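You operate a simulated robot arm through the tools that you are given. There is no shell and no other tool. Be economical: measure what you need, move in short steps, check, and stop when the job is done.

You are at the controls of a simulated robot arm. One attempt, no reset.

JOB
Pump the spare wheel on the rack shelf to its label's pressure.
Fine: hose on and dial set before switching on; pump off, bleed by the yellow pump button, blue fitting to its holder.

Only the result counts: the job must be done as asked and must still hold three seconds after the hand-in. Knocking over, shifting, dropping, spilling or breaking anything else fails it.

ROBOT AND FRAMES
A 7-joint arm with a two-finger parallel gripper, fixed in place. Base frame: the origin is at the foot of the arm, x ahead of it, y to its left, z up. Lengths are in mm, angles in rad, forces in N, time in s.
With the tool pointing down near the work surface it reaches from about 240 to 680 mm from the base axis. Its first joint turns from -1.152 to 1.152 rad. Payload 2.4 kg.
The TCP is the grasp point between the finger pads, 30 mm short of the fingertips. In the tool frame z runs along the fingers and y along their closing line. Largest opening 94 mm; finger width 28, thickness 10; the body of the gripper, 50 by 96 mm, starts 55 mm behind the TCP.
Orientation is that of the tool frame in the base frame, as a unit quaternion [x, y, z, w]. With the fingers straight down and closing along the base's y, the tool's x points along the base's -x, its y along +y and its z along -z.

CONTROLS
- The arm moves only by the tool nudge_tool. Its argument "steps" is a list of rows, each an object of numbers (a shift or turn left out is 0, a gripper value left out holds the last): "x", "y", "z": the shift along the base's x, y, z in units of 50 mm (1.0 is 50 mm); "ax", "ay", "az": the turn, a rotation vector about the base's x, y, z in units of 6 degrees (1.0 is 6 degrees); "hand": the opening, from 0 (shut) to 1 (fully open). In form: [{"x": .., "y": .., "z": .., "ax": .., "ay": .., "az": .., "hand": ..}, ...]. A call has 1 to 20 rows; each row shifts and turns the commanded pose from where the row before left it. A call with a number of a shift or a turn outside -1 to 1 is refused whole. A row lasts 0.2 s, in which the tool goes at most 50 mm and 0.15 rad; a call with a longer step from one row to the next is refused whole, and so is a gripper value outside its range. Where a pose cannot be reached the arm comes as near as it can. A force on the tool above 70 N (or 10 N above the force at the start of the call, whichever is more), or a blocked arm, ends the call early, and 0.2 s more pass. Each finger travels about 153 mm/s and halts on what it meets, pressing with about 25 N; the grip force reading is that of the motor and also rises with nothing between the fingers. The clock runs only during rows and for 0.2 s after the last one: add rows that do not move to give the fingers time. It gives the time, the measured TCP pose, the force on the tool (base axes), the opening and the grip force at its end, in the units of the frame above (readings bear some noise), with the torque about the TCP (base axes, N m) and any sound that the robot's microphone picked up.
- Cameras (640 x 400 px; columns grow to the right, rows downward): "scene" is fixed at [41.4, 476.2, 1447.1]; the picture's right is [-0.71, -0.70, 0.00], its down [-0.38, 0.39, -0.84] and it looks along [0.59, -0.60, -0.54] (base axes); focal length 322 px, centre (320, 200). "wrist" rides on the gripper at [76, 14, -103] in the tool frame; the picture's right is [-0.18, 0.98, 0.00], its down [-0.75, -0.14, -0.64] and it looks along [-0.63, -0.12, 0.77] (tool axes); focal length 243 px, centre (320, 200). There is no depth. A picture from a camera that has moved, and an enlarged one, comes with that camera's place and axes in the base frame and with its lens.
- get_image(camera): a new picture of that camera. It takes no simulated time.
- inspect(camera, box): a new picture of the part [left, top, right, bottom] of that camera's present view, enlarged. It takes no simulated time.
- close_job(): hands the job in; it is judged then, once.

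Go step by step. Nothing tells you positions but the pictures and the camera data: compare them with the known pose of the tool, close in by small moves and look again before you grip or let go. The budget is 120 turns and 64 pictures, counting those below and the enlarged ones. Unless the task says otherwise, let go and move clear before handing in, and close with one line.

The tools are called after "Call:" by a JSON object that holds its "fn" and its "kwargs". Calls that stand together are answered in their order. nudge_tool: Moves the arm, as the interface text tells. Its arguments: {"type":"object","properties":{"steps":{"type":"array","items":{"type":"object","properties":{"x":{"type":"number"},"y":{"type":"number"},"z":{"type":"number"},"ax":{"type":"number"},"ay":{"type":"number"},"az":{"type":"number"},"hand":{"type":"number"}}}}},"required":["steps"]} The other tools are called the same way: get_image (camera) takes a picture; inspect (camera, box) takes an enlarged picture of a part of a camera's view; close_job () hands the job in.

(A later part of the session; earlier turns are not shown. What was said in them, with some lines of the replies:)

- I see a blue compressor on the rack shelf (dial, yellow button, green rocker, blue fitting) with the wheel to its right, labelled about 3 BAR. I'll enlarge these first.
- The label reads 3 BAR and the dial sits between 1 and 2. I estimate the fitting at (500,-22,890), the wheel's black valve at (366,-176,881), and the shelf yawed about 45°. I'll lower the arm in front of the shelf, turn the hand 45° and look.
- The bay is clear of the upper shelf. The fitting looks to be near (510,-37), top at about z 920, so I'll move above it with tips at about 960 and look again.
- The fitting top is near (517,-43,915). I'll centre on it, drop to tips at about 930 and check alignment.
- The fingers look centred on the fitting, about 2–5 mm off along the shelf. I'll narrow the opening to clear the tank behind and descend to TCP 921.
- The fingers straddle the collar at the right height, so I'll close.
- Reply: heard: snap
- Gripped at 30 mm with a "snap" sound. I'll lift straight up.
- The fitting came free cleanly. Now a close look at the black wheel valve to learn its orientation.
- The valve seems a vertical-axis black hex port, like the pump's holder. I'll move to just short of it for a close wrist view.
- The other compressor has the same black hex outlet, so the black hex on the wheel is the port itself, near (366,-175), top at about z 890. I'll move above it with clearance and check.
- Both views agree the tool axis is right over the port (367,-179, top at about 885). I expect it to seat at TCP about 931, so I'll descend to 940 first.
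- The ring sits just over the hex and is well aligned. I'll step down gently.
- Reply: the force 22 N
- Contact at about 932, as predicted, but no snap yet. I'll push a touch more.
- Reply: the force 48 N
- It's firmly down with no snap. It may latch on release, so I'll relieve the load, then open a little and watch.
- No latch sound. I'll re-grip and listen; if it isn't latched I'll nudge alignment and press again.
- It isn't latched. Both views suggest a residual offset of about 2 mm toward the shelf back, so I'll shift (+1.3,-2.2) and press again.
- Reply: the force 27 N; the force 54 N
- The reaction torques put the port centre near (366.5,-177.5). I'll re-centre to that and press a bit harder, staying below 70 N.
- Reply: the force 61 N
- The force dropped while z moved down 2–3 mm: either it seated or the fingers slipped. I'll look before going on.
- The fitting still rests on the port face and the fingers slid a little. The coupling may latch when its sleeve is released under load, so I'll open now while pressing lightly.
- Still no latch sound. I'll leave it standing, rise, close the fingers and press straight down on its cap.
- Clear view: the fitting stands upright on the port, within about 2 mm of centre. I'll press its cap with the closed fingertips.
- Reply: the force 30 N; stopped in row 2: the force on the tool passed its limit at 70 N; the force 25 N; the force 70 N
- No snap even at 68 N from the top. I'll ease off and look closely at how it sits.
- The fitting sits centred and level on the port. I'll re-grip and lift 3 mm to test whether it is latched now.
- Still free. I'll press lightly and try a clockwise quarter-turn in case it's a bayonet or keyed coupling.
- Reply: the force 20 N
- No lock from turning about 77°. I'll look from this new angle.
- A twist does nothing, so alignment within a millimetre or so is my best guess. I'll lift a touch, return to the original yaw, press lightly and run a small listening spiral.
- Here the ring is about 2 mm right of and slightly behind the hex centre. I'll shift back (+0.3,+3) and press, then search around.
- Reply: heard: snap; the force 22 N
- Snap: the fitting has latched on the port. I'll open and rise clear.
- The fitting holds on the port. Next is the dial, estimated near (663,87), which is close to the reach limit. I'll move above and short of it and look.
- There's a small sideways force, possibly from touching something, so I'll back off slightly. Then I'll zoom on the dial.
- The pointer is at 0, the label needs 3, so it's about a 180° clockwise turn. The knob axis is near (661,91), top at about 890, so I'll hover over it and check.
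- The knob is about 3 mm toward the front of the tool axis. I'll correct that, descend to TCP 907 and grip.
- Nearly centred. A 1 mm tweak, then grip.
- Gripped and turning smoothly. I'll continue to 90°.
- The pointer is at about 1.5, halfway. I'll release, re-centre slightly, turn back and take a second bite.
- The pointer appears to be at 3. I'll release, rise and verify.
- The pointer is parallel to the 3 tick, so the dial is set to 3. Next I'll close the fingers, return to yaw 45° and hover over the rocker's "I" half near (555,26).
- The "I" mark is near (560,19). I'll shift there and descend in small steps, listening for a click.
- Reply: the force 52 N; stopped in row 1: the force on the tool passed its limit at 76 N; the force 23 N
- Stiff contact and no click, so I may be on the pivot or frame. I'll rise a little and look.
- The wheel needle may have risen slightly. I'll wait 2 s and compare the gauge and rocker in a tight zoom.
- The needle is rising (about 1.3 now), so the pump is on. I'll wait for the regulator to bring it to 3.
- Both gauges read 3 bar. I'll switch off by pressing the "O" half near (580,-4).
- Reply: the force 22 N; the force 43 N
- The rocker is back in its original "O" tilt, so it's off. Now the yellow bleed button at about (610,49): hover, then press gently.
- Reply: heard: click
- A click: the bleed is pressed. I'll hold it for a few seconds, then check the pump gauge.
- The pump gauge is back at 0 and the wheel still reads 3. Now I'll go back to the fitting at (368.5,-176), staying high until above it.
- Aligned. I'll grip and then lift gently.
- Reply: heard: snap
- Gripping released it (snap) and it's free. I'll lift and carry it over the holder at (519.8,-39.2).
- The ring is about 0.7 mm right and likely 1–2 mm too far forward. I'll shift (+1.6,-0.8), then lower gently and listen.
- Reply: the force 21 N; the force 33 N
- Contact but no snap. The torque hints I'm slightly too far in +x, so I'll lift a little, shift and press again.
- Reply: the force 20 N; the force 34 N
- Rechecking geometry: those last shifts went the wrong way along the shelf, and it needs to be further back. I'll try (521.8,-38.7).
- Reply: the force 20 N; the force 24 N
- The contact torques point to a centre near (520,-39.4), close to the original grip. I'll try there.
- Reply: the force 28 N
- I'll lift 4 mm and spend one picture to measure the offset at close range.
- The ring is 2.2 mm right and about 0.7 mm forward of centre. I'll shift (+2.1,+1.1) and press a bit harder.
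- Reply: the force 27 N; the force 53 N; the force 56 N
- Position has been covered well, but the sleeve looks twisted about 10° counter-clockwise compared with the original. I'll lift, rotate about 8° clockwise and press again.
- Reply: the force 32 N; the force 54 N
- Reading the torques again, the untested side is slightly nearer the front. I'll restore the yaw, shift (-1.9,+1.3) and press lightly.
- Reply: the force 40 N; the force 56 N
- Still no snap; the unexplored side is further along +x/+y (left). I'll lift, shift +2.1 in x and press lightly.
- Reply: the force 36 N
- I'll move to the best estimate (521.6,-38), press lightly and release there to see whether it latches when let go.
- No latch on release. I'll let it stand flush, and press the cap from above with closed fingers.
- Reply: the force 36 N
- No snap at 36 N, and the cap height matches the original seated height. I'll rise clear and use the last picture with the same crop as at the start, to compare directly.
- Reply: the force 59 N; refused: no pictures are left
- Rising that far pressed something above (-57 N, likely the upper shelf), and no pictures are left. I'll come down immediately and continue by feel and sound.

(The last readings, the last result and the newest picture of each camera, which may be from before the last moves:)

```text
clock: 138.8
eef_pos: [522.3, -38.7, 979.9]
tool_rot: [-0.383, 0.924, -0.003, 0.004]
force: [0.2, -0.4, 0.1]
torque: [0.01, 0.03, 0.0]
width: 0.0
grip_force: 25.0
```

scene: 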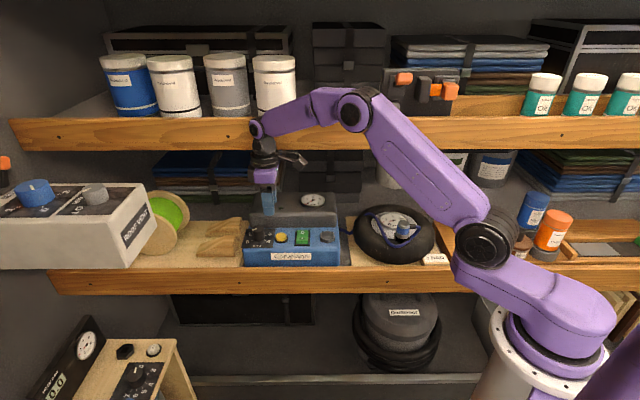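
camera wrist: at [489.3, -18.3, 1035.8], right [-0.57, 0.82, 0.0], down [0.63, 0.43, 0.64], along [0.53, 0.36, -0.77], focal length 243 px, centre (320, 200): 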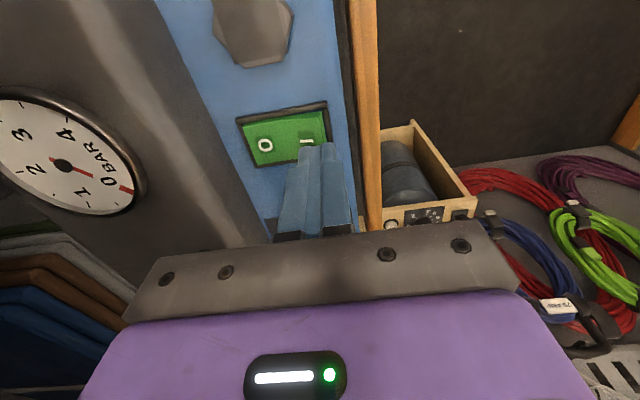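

Clear again. The fitting should be standing upright on the holder, so I'll re-grip it (which resets any tilt) and run a finer search with light presses.

Call:
{"fn": "nudge_tool", "kwargs": {"steps": [{"hand": 0.48}, {"hand": 0.48}, {}, {"z": -0.5}, {"z": -0.4}, {"z": -0.24}, {}]}}

Call:
{"fn": "nudge_tool", "kwargs": {"steps": [{"hand": 0.1}, {"hand": 0.1}, {}, {}]}}

```text
clock: 140.4
eef_pos: [521.3, -37.5, 922.9]
tool_rot: [-0.382, 0.924, -0.002, 0.003]
force: [-0.8, -0.1, -0.4]
torque: [-0.01, 0.03, 0.0]
width: 44.9
grip_force: 0.0
```

```text
clock: 141.4
eef_pos: [521.8, -38.3, 922.4]
tool_rot: [-0.383, 0.924, -0.003, 0.003]
force: [-0.3, 0.7, -1.1]
torque: [-0.01, -0.04, -0.01]
width: 30.6
grip_force: 25.4
```

Call:
{"fn": "nudge_tool", "kwargs": {"steps": [{"z": 0.06}, {}, {"z": -0.07}, {"z": -0.04}, {}]}}

Call:
{"fn": "nudge_tool", "kwargs": {"steps": [{"z": 0.1}, {"x": -0.012, "y": 0.012}, {}, {"z": -0.06}, {"z": -0.04}, {}]}}

Call:
{"fn": "nudge_tool", "kwargs": {"steps": [{"z": 0.1}, {"x": -0.012, "y": 0.012}, {}, {"z": -0.06}, {"z": -0.04}, {}]}}

```text
clock: 142.6
eef_pos: [521.3, -38.0, 919.8]
tool_rot: [-0.383, 0.924, -0.002, 0.004]
force: [-3.2, -1.1, 13.5]
torque: [-0.06, 0.13, -0.04]
width: 30.7
grip_force: 25.1
```

```text
clock: 144.0
eef_pos: [521.8, -38.1, 919.6]
tool_rot: [-0.384, 0.923, -0.003, 0.003]
force: [-7.4, 1.2, 17.6]
torque: [0.04, 0.3, -0.01]
width: 30.3
grip_force: 25.3
```

```text
clock: 145.4
eef_pos: [519.8, -38.4, 921.1]
tool_rot: [-0.384, 0.923, -0.002, 0.004]
force: [-5.3, 0.2, 13.2]
torque: [-0.08, 0.21, 0.01]
width: 30.2
grip_force: 24.6
```

Call:
{"fn": "nudge_tool", "kwargs": {"steps": [{"z": 0.1}, {"x": 0.05, "y": -0.05}, {}, {"z": -0.06}, {"z": -0.04}, {}]}}

Call:
{"fn": "nudge_tool", "kwargs": {"steps": [{"z": 0.1}, {"x": 0.015, "y": -0.015}, {}, {"z": -0.06}, {"z": -0.04}, {}]}}

Call:
{"fn": "nudge_tool", "kwargs": {"steps": [{"z": 0.1}, {"x": 0.015, "y": -0.015}, {}, {"z": -0.06}, {"z": -0.04}, {}]}}

```text
clock: 146.8
eef_pos: [522.1, -39.6, 919.7]
tool_rot: [-0.383, 0.924, -0.002, 0.004]
force: [-0.5, 0.3, 6.3]
torque: [-0.01, 0.07, -0.01]
width: 30.5
grip_force: 25.5
```

```text
clock: 148.2
eef_pos: [522.7, -41.0, 919.5]
tool_rot: [-0.382, 0.924, -0.002, 0.004]
force: [-2.9, 0.0, 9.4]
torque: [0.01, 0.17, 0.0]
width: 30.3
grip_force: 25.4
```

```text
clock: 149.6
eef_pos: [524.5, -41.3, 920.1]
tool_rot: [-0.382, 0.924, -0.003, 0.003]
force: [-0.8, -0.3, 3.2]
torque: [0.0, 0.03, 0.0]
width: 30.6
grip_force: 24.7
```

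Call:
{"fn": "nudge_tool", "kwargs": {"steps": [{"z": -0.04}, {}]}}

Call:
{"fn": "nudge_tool", "kwargs": {"steps": [{"z": 0.12}, {"x": -0.015, "y": 0.015}, {}, {"z": -0.07}, {"z": -0.06}, {}]}}

Call:
{"fn": "nudge_tool", "kwargs": {"steps": [{"z": 0.12}, {"x": -0.015, "y": 0.015}, {}, {"z": -0.07}, {"z": -0.06}, {}]}}

```text
clock: 150.2
eef_pos: [523.5, -41.2, 918.6]
tool_rot: [-0.383, 0.924, -0.003, 0.005]
force: [-8.4, 2.2, 35.7]
torque: [0.15, 0.69, -0.04]
width: 30.7
grip_force: 25.4
```

```text
clock: 151.6
eef_pos: [522.7, -40.7, 919.9]
tool_rot: [-0.384, 0.923, -0.001, 0.004]
force: [-13.7, 4.4, 42.7]
torque: [0.09, 0.66, 0.0]
width: 30.4
grip_force: 25.3
```

```text
clock: 153.0
eef_pos: [522.3, -40.2, 919.0]
tool_rot: [-0.382, 0.924, -0.002, 0.004]
force: [-19.2, 0.8, 59.3]
torque: [0.0, 0.85, -0.05]
width: 30.4
grip_force: 25.1
```

Position estimates converge on about (521.7,-37.9), so I suspect yaw. I'll go there, press lightly and sweep yaw both ways, listening.

Call:
{"fn": "nudge_tool", "kwargs": {"steps": [{"z": 0.16}, {"x": -0.024, "y": 0.028}, {}, {"z": -0.07}, {"z": -0.05}, {}]}}

Call:
{"fn": "nudge_tool", "kwargs": {"steps": [{"az": -0.6}, {"az": -0.6}, {"az": -0.6}, {}]}}

Call:
{"fn": "nudge_tool", "kwargs": {"steps": [{"az": -0.6}, {"az": -0.6}, {"az": -0.6}, {}]}}

```text
clock: 154.4
eef_pos: [522.1, -38.3, 919.4]
tool_rot: [-0.383, 0.924, -0.002, 0.003]
force: [-8.5, 1.0, 30.7]
torque: [0.0, 0.42, -0.05]
width: 30.7
grip_force: 25.1
```

```text
clock: 155.4
eef_pos: [522.5, -39.5, 919.9]
tool_rot: [-0.293, 0.956, -0.004, 0.005]
force: [4.0, -4.2, 30.3]
torque: [-0.16, 0.13, 0.02]
width: 30.6
grip_force: 25.4
```

```text
clock: 156.4
eef_pos: [520.2, -37.6, 919.9]
tool_rot: [-0.203, 0.979, -0.003, 0.003]
force: [2.6, -6.8, 26.5]
torque: [-0.25, -0.06, 0.01]
width: 30.6
grip_force: 25.3
```

Call:
{"fn": "nudge_tool", "kwargs": {"steps": [{"az": 0.7}, {"az": 0.7}, {"az": 0.7}, {"az": 0.7}, {"az": 0.8}, {}]}}

Call:
{"fn": "nudge_tool", "kwargs": {"steps": [{"az": 0.6}, {"az": 0.6}, {"az": 0.6}, {}]}}

Call:
{"fn": "nudge_tool", "kwargs": {"steps": [{"az": 0.6}, {"az": 0.6}, {"az": 0.6}, {}]}}

```text
clock: 157.8
eef_pos: [520.9, -35.8, 919.1]
tool_rot: [-0.385, 0.923, -0.002, 0.003]
force: [-7.3, 2.2, 34.5]
torque: [0.01, 0.34, 0.0]
width: 30.6
grip_force: 24.8
```

```text
clock: 158.8
eef_pos: [522.6, -39.2, 919.8]
tool_rot: [-0.468, 0.884, -0.002, 0.004]
force: [-3.3, 1.8, 29.3]
torque: [0.07, 0.16, 0.0]
width: 31.0
grip_force: 25.1
```

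```text
clock: 159.8
eef_pos: [521.4, -39.2, 919.9]
tool_rot: [-0.55, 0.835, -0.002, 0.004]
force: [2.2, -0.7, 27.8]
torque: [-0.07, -0.07, 0.0]
width: 30.9
grip_force: 24.7
```

Yaw isn't it. I'll restore yaw and slide slowly under light contact across the holder, front to back, listening for the catch.

Call:
{"fn": "nudge_tool", "kwargs": {"steps": [{"z": 0.12}, {"az": -0.9}, {"az": -0.9}, {"az": -0.9}, {"az": -0.8}, {"x": -0.046, "y": 0.016}, {}, {"z": -0.06}, {"z": -0.055}, {}]}}

Call:
{"fn": "nudge_tool", "kwargs": {"steps": [{"x": 0.01, "y": -0.01}, {"x": 0.01, "y": -0.01}, {"x": 0.01, "y": -0.01}, {"x": 0.01, "y": -0.01}, {"x": 0.01, "y": -0.01}, {"x": 0.01, "y": -0.01}, {"x": 0.01, "y": -0.01}, {"x": 0.01, "y": -0.01}, {"x": 0.01, "y": -0.01}, {"x": 0.01, "y": -0.01}]}}

```text
clock: 162.0
eef_pos: [519.7, -38.2, 918.8]
tool_rot: [-0.387, 0.922, -0.002, 0.004]
force: [-5.2, 1.5, 14.8]
torque: [0.03, 0.22, 0.0]
width: 30.9
grip_force: 25.4
```

```text
clock: 164.2
eef_pos: [524.8, -42.4, 920.8]
tool_rot: [-0.388, 0.922, -0.003, 0.004]
force: [-1.7, 5.2, 13.3]
torque: [0.25, 0.18, 0.0]
width: 30.9
grip_force: 25.0
```

Call:
{"fn": "nudge_tool", "kwargs": {"steps": [{"x": -0.014, "y": -0.014}, {"x": -0.01, "y": 0.01}, {"x": -0.01, "y": 0.01}, {"x": -0.01, "y": 0.01}, {"x": -0.01, "y": 0.01}, {"x": -0.01, "y": 0.01}, {"x": -0.01, "y": 0.01}, {"x": -0.01, "y": 0.01}, {"x": -0.01, "y": 0.01}, {"x": -0.01, "y": 0.01}, {"x": -0.01, "y": 0.01}]}}

Call:
{"fn": "nudge_tool", "kwargs": {"steps": [{"x": 0.028, "y": 0.028}, {"x": 0.01, "y": -0.01}, {"x": 0.01, "y": -0.01}, {"x": 0.01, "y": -0.01}, {"x": 0.01, "y": -0.01}, {"x": 0.01, "y": -0.01}, {"x": 0.01, "y": -0.01}, {"x": 0.01, "y": -0.01}, {"x": 0.01, "y": -0.01}, {"x": 0.01, "y": -0.01}, {"x": 0.01, "y": -0.01}]}}

Call:
{"fn": "nudge_tool", "kwargs": {"steps": [{"x": 0.014, "y": 0.014}, {"x": -0.01, "y": 0.01}, {"x": -0.01, "y": 0.01}, {"x": -0.01, "y": 0.01}, {"x": -0.01, "y": 0.01}, {"x": -0.01, "y": 0.01}, {"x": -0.01, "y": 0.01}, {"x": -0.01, "y": 0.01}, {"x": -0.01, "y": 0.01}, {"x": -0.01, "y": 0.01}, {"x": -0.01, "y": 0.01}]}}

```text
clock: 166.6
eef_pos: [518.4, -39.9, 920.5]
tool_rot: [-0.388, 0.922, -0.004, 0.003]
force: [6.2, -3.9, 17.7]
torque: [-0.21, -0.26, -0.04]
width: 31.0
grip_force: 25.2
```

```text
clock: 169.0
eef_pos: [522.7, -37.8, 919.1]
tool_rot: [-0.391, 0.921, 0.0, 0.002]
force: [-9.4, 29.1, 28.6]
torque: [0.59, 0.35, -0.42]
width: 31.1
grip_force: 24.9
heard: snap
```

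```text
clock: 171.4
eef_pos: [522.8, -38.3, 918.2]
tool_rot: [-0.387, 0.922, -0.004, 0.005]
force: [18.9, -1.3, 5.7]
torque: [0.05, -0.07, 0.16]
width: 31.2
grip_force: 24.9
```

Snap: it caught in the holder, and it held while I kept sliding. I'll bring the commanded pose back to where it sits to unload, then release.

Call:
{"fn": "nudge_tool", "kwargs": {"steps": [{"x": 0.02, "y": -0.025}, {"x": 0.015, "y": -0.02}, {"z": 0.02}, {}]}}

```text
clock: 172.4
eef_pos: [522.6, -39.5, 919.4]
tool_rot: [-0.388, 0.922, -0.002, 0.003]
force: [0.7, -0.6, -0.7]
torque: [0.0, -0.02, 0.01]
width: 30.9
grip_force: 24.9
heard: snap
```

Another snap. I need to know whether it's latched or came free, so I'll probe sideways by 1.5 mm.

Call:
{"fn": "nudge_tool", "kwargs": {"steps": [{"x": 0.015, "y": -0.015}, {"x": 0.015, "y": -0.015}, {}]}}

```text
clock: 173.2
eef_pos: [524.3, -40.7, 918.4]
tool_rot: [-0.388, 0.922, -0.003, 0.003]
force: [1.0, -1.5, 0.0]
torque: [-0.01, 0.01, 0.01]
width: 30.8
grip_force: 24.4
```

It came free. It had caught at TCP about (522.7,-38), so I'll approach that point again with short slides and stop at the snap.

Call:
{"fn": "nudge_tool", "kwargs": {"steps": [{"z": 0.06}, {"x": -0.055, "y": 0.04}, {}, {"z": -0.06}, {"z": -0.05}, {}]}}

Call:
{"fn": "nudge_tool", "kwargs": {"steps": [{"x": 0.01, "y": -0.01}, {"x": 0.01, "y": -0.01}]}}

```text
clock: 174.6
eef_pos: [520.0, -37.4, 919.6]
tool_rot: [-0.387, 0.922, -0.001, 0.004]
force: [-10.0, 1.7, 29.7]
torque: [-0.04, 0.45, 0.0]
width: 30.9
grip_force: 24.5
```

```text
clock: 175.2
eef_pos: [522.1, -38.5, 918.0]
tool_rot: [-0.389, 0.921, -0.002, 0.002]
force: [-14.2, 4.9, 42.1]
torque: [0.11, 0.61, -0.04]
width: 31.3
grip_force: 25.1
```

Call:
{"fn": "nudge_tool", "kwargs": {"steps": [{"x": 0.01, "y": -0.01, "z": 0.015}, {"x": 0.01, "y": -0.01}]}}

Call:
{"fn": "nudge_tool", "kwargs": {"steps": [{"x": 0.01, "y": 0.005}, {"x": 0.01, "y": 0.005}]}}

```text
clock: 175.8
eef_pos: [523.5, -39.2, 918.3]
tool_rot: [-0.389, 0.921, -0.002, 0.004]
force: [-9.2, 6.6, 29.5]
torque: [0.22, 0.46, -0.08]
width: 31.2
grip_force: 25.0
```

```text
clock: 176.4
eef_pos: [524.1, -39.2, 917.2]
tool_rot: [-0.388, 0.922, -0.003, 0.003]
force: [-5.6, 4.8, 18.5]
torque: [0.16, 0.32, -0.02]
width: 31.2
grip_force: 24.5
```

Call:
{"fn": "nudge_tool", "kwargs": {"steps": [{"z": 0.1}, {"x": -0.112, "y": 0.023}, {}, {"z": -0.06}, {"z": -0.04}, {"x": 0.028, "y": 0.028}, {"x": 0.01, "y": -0.01}]}}

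Call:
{"fn": "nudge_tool", "kwargs": {"steps": [{"x": 0.01, "y": -0.01}, {"x": 0.01, "y": -0.01}]}}

Call:
{"fn": "nudge_tool", "kwargs": {"steps": [{"x": 0.01, "y": -0.01}, {"x": 0.01, "y": -0.01}]}}

```text
clock: 178.0
eef_pos: [520.4, -37.1, 918.2]
tool_rot: [-0.388, 0.921, -0.002, 0.003]
force: [-2.2, -0.2, 4.8]
torque: [-0.04, 0.04, -0.03]
width: 31.1
grip_force: 24.5
```

```text
clock: 178.6
eef_pos: [521.2, -37.7, 918.4]
tool_rot: [-0.388, 0.922, -0.003, 0.004]
force: [-2.7, 2.1, 9.0]
torque: [0.09, 0.14, -0.03]
width: 31.1
grip_force: 25.3
```

```text
clock: 179.2
eef_pos: [523.9, -39.3, 919.0]
tool_rot: [-0.388, 0.922, -0.003, 0.003]
force: [-1.7, 4.4, 12.7]
torque: [0.2, 0.16, -0.02]
width: 31.0
grip_force: 25.0
```

Call:
{"fn": "nudge_tool", "kwargs": {"steps": [{"x": 0.01, "y": -0.01, "z": -0.02}, {"x": 0.01, "y": -0.01}]}}

Call:
{"fn": "nudge_tool", "kwargs": {"steps": [{"x": 0.01, "y": -0.01}, {"x": 0.01, "y": -0.01}, {"x": 0.01, "y": -0.01}]}}

```text
clock: 179.8
eef_pos: [523.4, -39.4, 917.5]
tool_rot: [-0.388, 0.922, -0.002, 0.003]
force: [-9.8, 8.6, 33.6]
torque: [0.35, 0.51, -0.04]
width: 30.8
grip_force: 25.0
```

```text
clock: 180.6
eef_pos: [524.4, -43.6, 916.2]
tool_rot: [-0.388, 0.922, -0.002, 0.001]
force: [-0.1, -0.4, -0.6]
torque: [0.02, 0.0, 0.01]
width: 30.9
grip_force: 24.9
```

The load vanished as z dropped slightly. I'll lift straight up a few mm and check forces before continuing.

Call:
{"fn": "nudge_tool", "kwargs": {"steps": [{"z": 0.05}, {}]}}

Call:
{"fn": "nudge_tool", "kwargs": {"steps": [{"z": 0.06}, {}]}}

```text
clock: 181.2
eef_pos: [525.2, -41.7, 920.5]
tool_rot: [-0.387, 0.922, -0.001, 0.003]
force: [-0.1, -0.3, -1.2]
torque: [0.0, 0.03, -0.02]
width: 31.2
grip_force: 24.6
```

```text
clock: 181.8
eef_pos: [525.5, -42.5, 923.4]
tool_rot: [-0.387, 0.922, -0.001, 0.003]
force: [-0.6, -0.1, -1.3]
torque: [-0.02, 0.04, 0.01]
width: 31.2
grip_force: 25.5
```

Free. I'll return to the catch point (522.6,-38.2), set it down lightly, release so it settles flush, and re-grip squarely.

Call:
{"fn": "nudge_tool", "kwargs": {"steps": [{"z": 0.02}, {"x": -0.05, "y": 0.064}, {}, {"z": -0.07}, {"z": -0.03}, {}]}}

```text
clock: 183.2
eef_pos: [521.8, -38.4, 918.5]
tool_rot: [-0.388, 0.922, -0.002, 0.002]
force: [-0.1, -0.2, -1.3]
torque: [0.0, 0.0, 0.02]
width: 31.2
grip_force: 25.0
```

Call:
{"fn": "nudge_tool", "kwargs": {"steps": [{"z": -0.03}, {}]}}

Call:
{"fn": "nudge_tool", "kwargs": {"steps": [{"z": -0.03}, {}]}}

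```text
clock: 183.8
eef_pos: [522.2, -39.4, 916.7]
tool_rot: [-0.387, 0.922, -0.002, 0.004]
force: [-0.5, -0.1, -0.3]
torque: [0.01, -0.02, 0.04]
width: 30.6
grip_force: 24.8
```

```text
clock: 184.4
eef_pos: [522.5, -39.0, 915.6]
tool_rot: [-0.387, 0.922, -0.003, 0.002]
force: [-0.1, -1.4, 1.5]
torque: [0.02, 0.03, -0.02]
width: 30.9
grip_force: 25.2
```

Call:
{"fn": "nudge_tool", "kwargs": {"steps": [{"z": -0.03}, {}]}}

Call:
{"fn": "nudge_tool", "kwargs": {"steps": [{"z": 0.025, "hand": 0.42}, {"hand": 0.42}, {}, {}]}}

```text
clock: 185.0
eef_pos: [521.5, -39.4, 915.5]
tool_rot: [-0.387, 0.922, -0.003, 0.004]
force: [-12.8, -2.0, 29.6]
torque: [0.2, 0.51, -0.06]
width: 31.1
grip_force: 25.0
heard: snap
```

```text
clock: 186.0
eef_pos: [522.2, -38.8, 915.3]
tool_rot: [-0.387, 0.922, -0.002, 0.003]
force: [0.9, 0.1, -0.6]
torque: [0.02, 0.04, -0.01]
width: 39.5
grip_force: 0.1
```

Snap on pressing, and a quiet release afterwards, so it's latched in its holder. I'll lift straight up and back away toward the front, staying under the upper shelf height.

Call:
{"fn": "nudge_tool", "kwargs": {"steps": [{"z": 0.2}, {"z": 0.4}, {"z": 0.5}, {}]}}

Call:
{"fn": "nudge_tool", "kwargs": {"steps": [{"x": -0.5, "y": 0.5}, {"x": -0.5, "y": 0.5}, {"x": -0.5, "y": 0.5}, {"x": -0.5, "y": 0.5}, {}, {}]}}

```text
clock: 187.0
eef_pos: [522.8, -39.3, 971.6]
tool_rot: [-0.388, 0.922, -0.002, 0.002]
force: [-0.1, -0.8, 0.3]
torque: [0.02, 0.01, 0.01]
width: 39.3
grip_force: 0.0
```

```text
clock: 188.4
eef_pos: [422.4, 62.8, 972.0]
tool_rot: [-0.388, 0.922, -0.002, 0.002]
force: [-0.1, 0.1, -0.4]
torque: [-0.01, 0.04, 0.02]
width: 39.4
grip_force: 0.0
```

The arm is clear and nothing is gripped. The wheel read 3 bar after the bleed, the pump is off, and the fitting latched in its holder, so I'm handing in.

Call:
{"fn": "close_job", "kwargs": {}}

```text
The job is handed in.
```

I pumped the spare wheel to the 3 bar on its label, switched the pump off, bled it with the yellow button and put the blue fitting back in its holder. I had no pictures left to check the fitting or the wheel gauge at the end: I heard the fitting snap in, and I last saw the gauge at 3 bar just after bleeding. While rising over the pump, the hand also pressed up against something, probably the upper shelf (about 57 N), and I couldn't check whether anything there moved.
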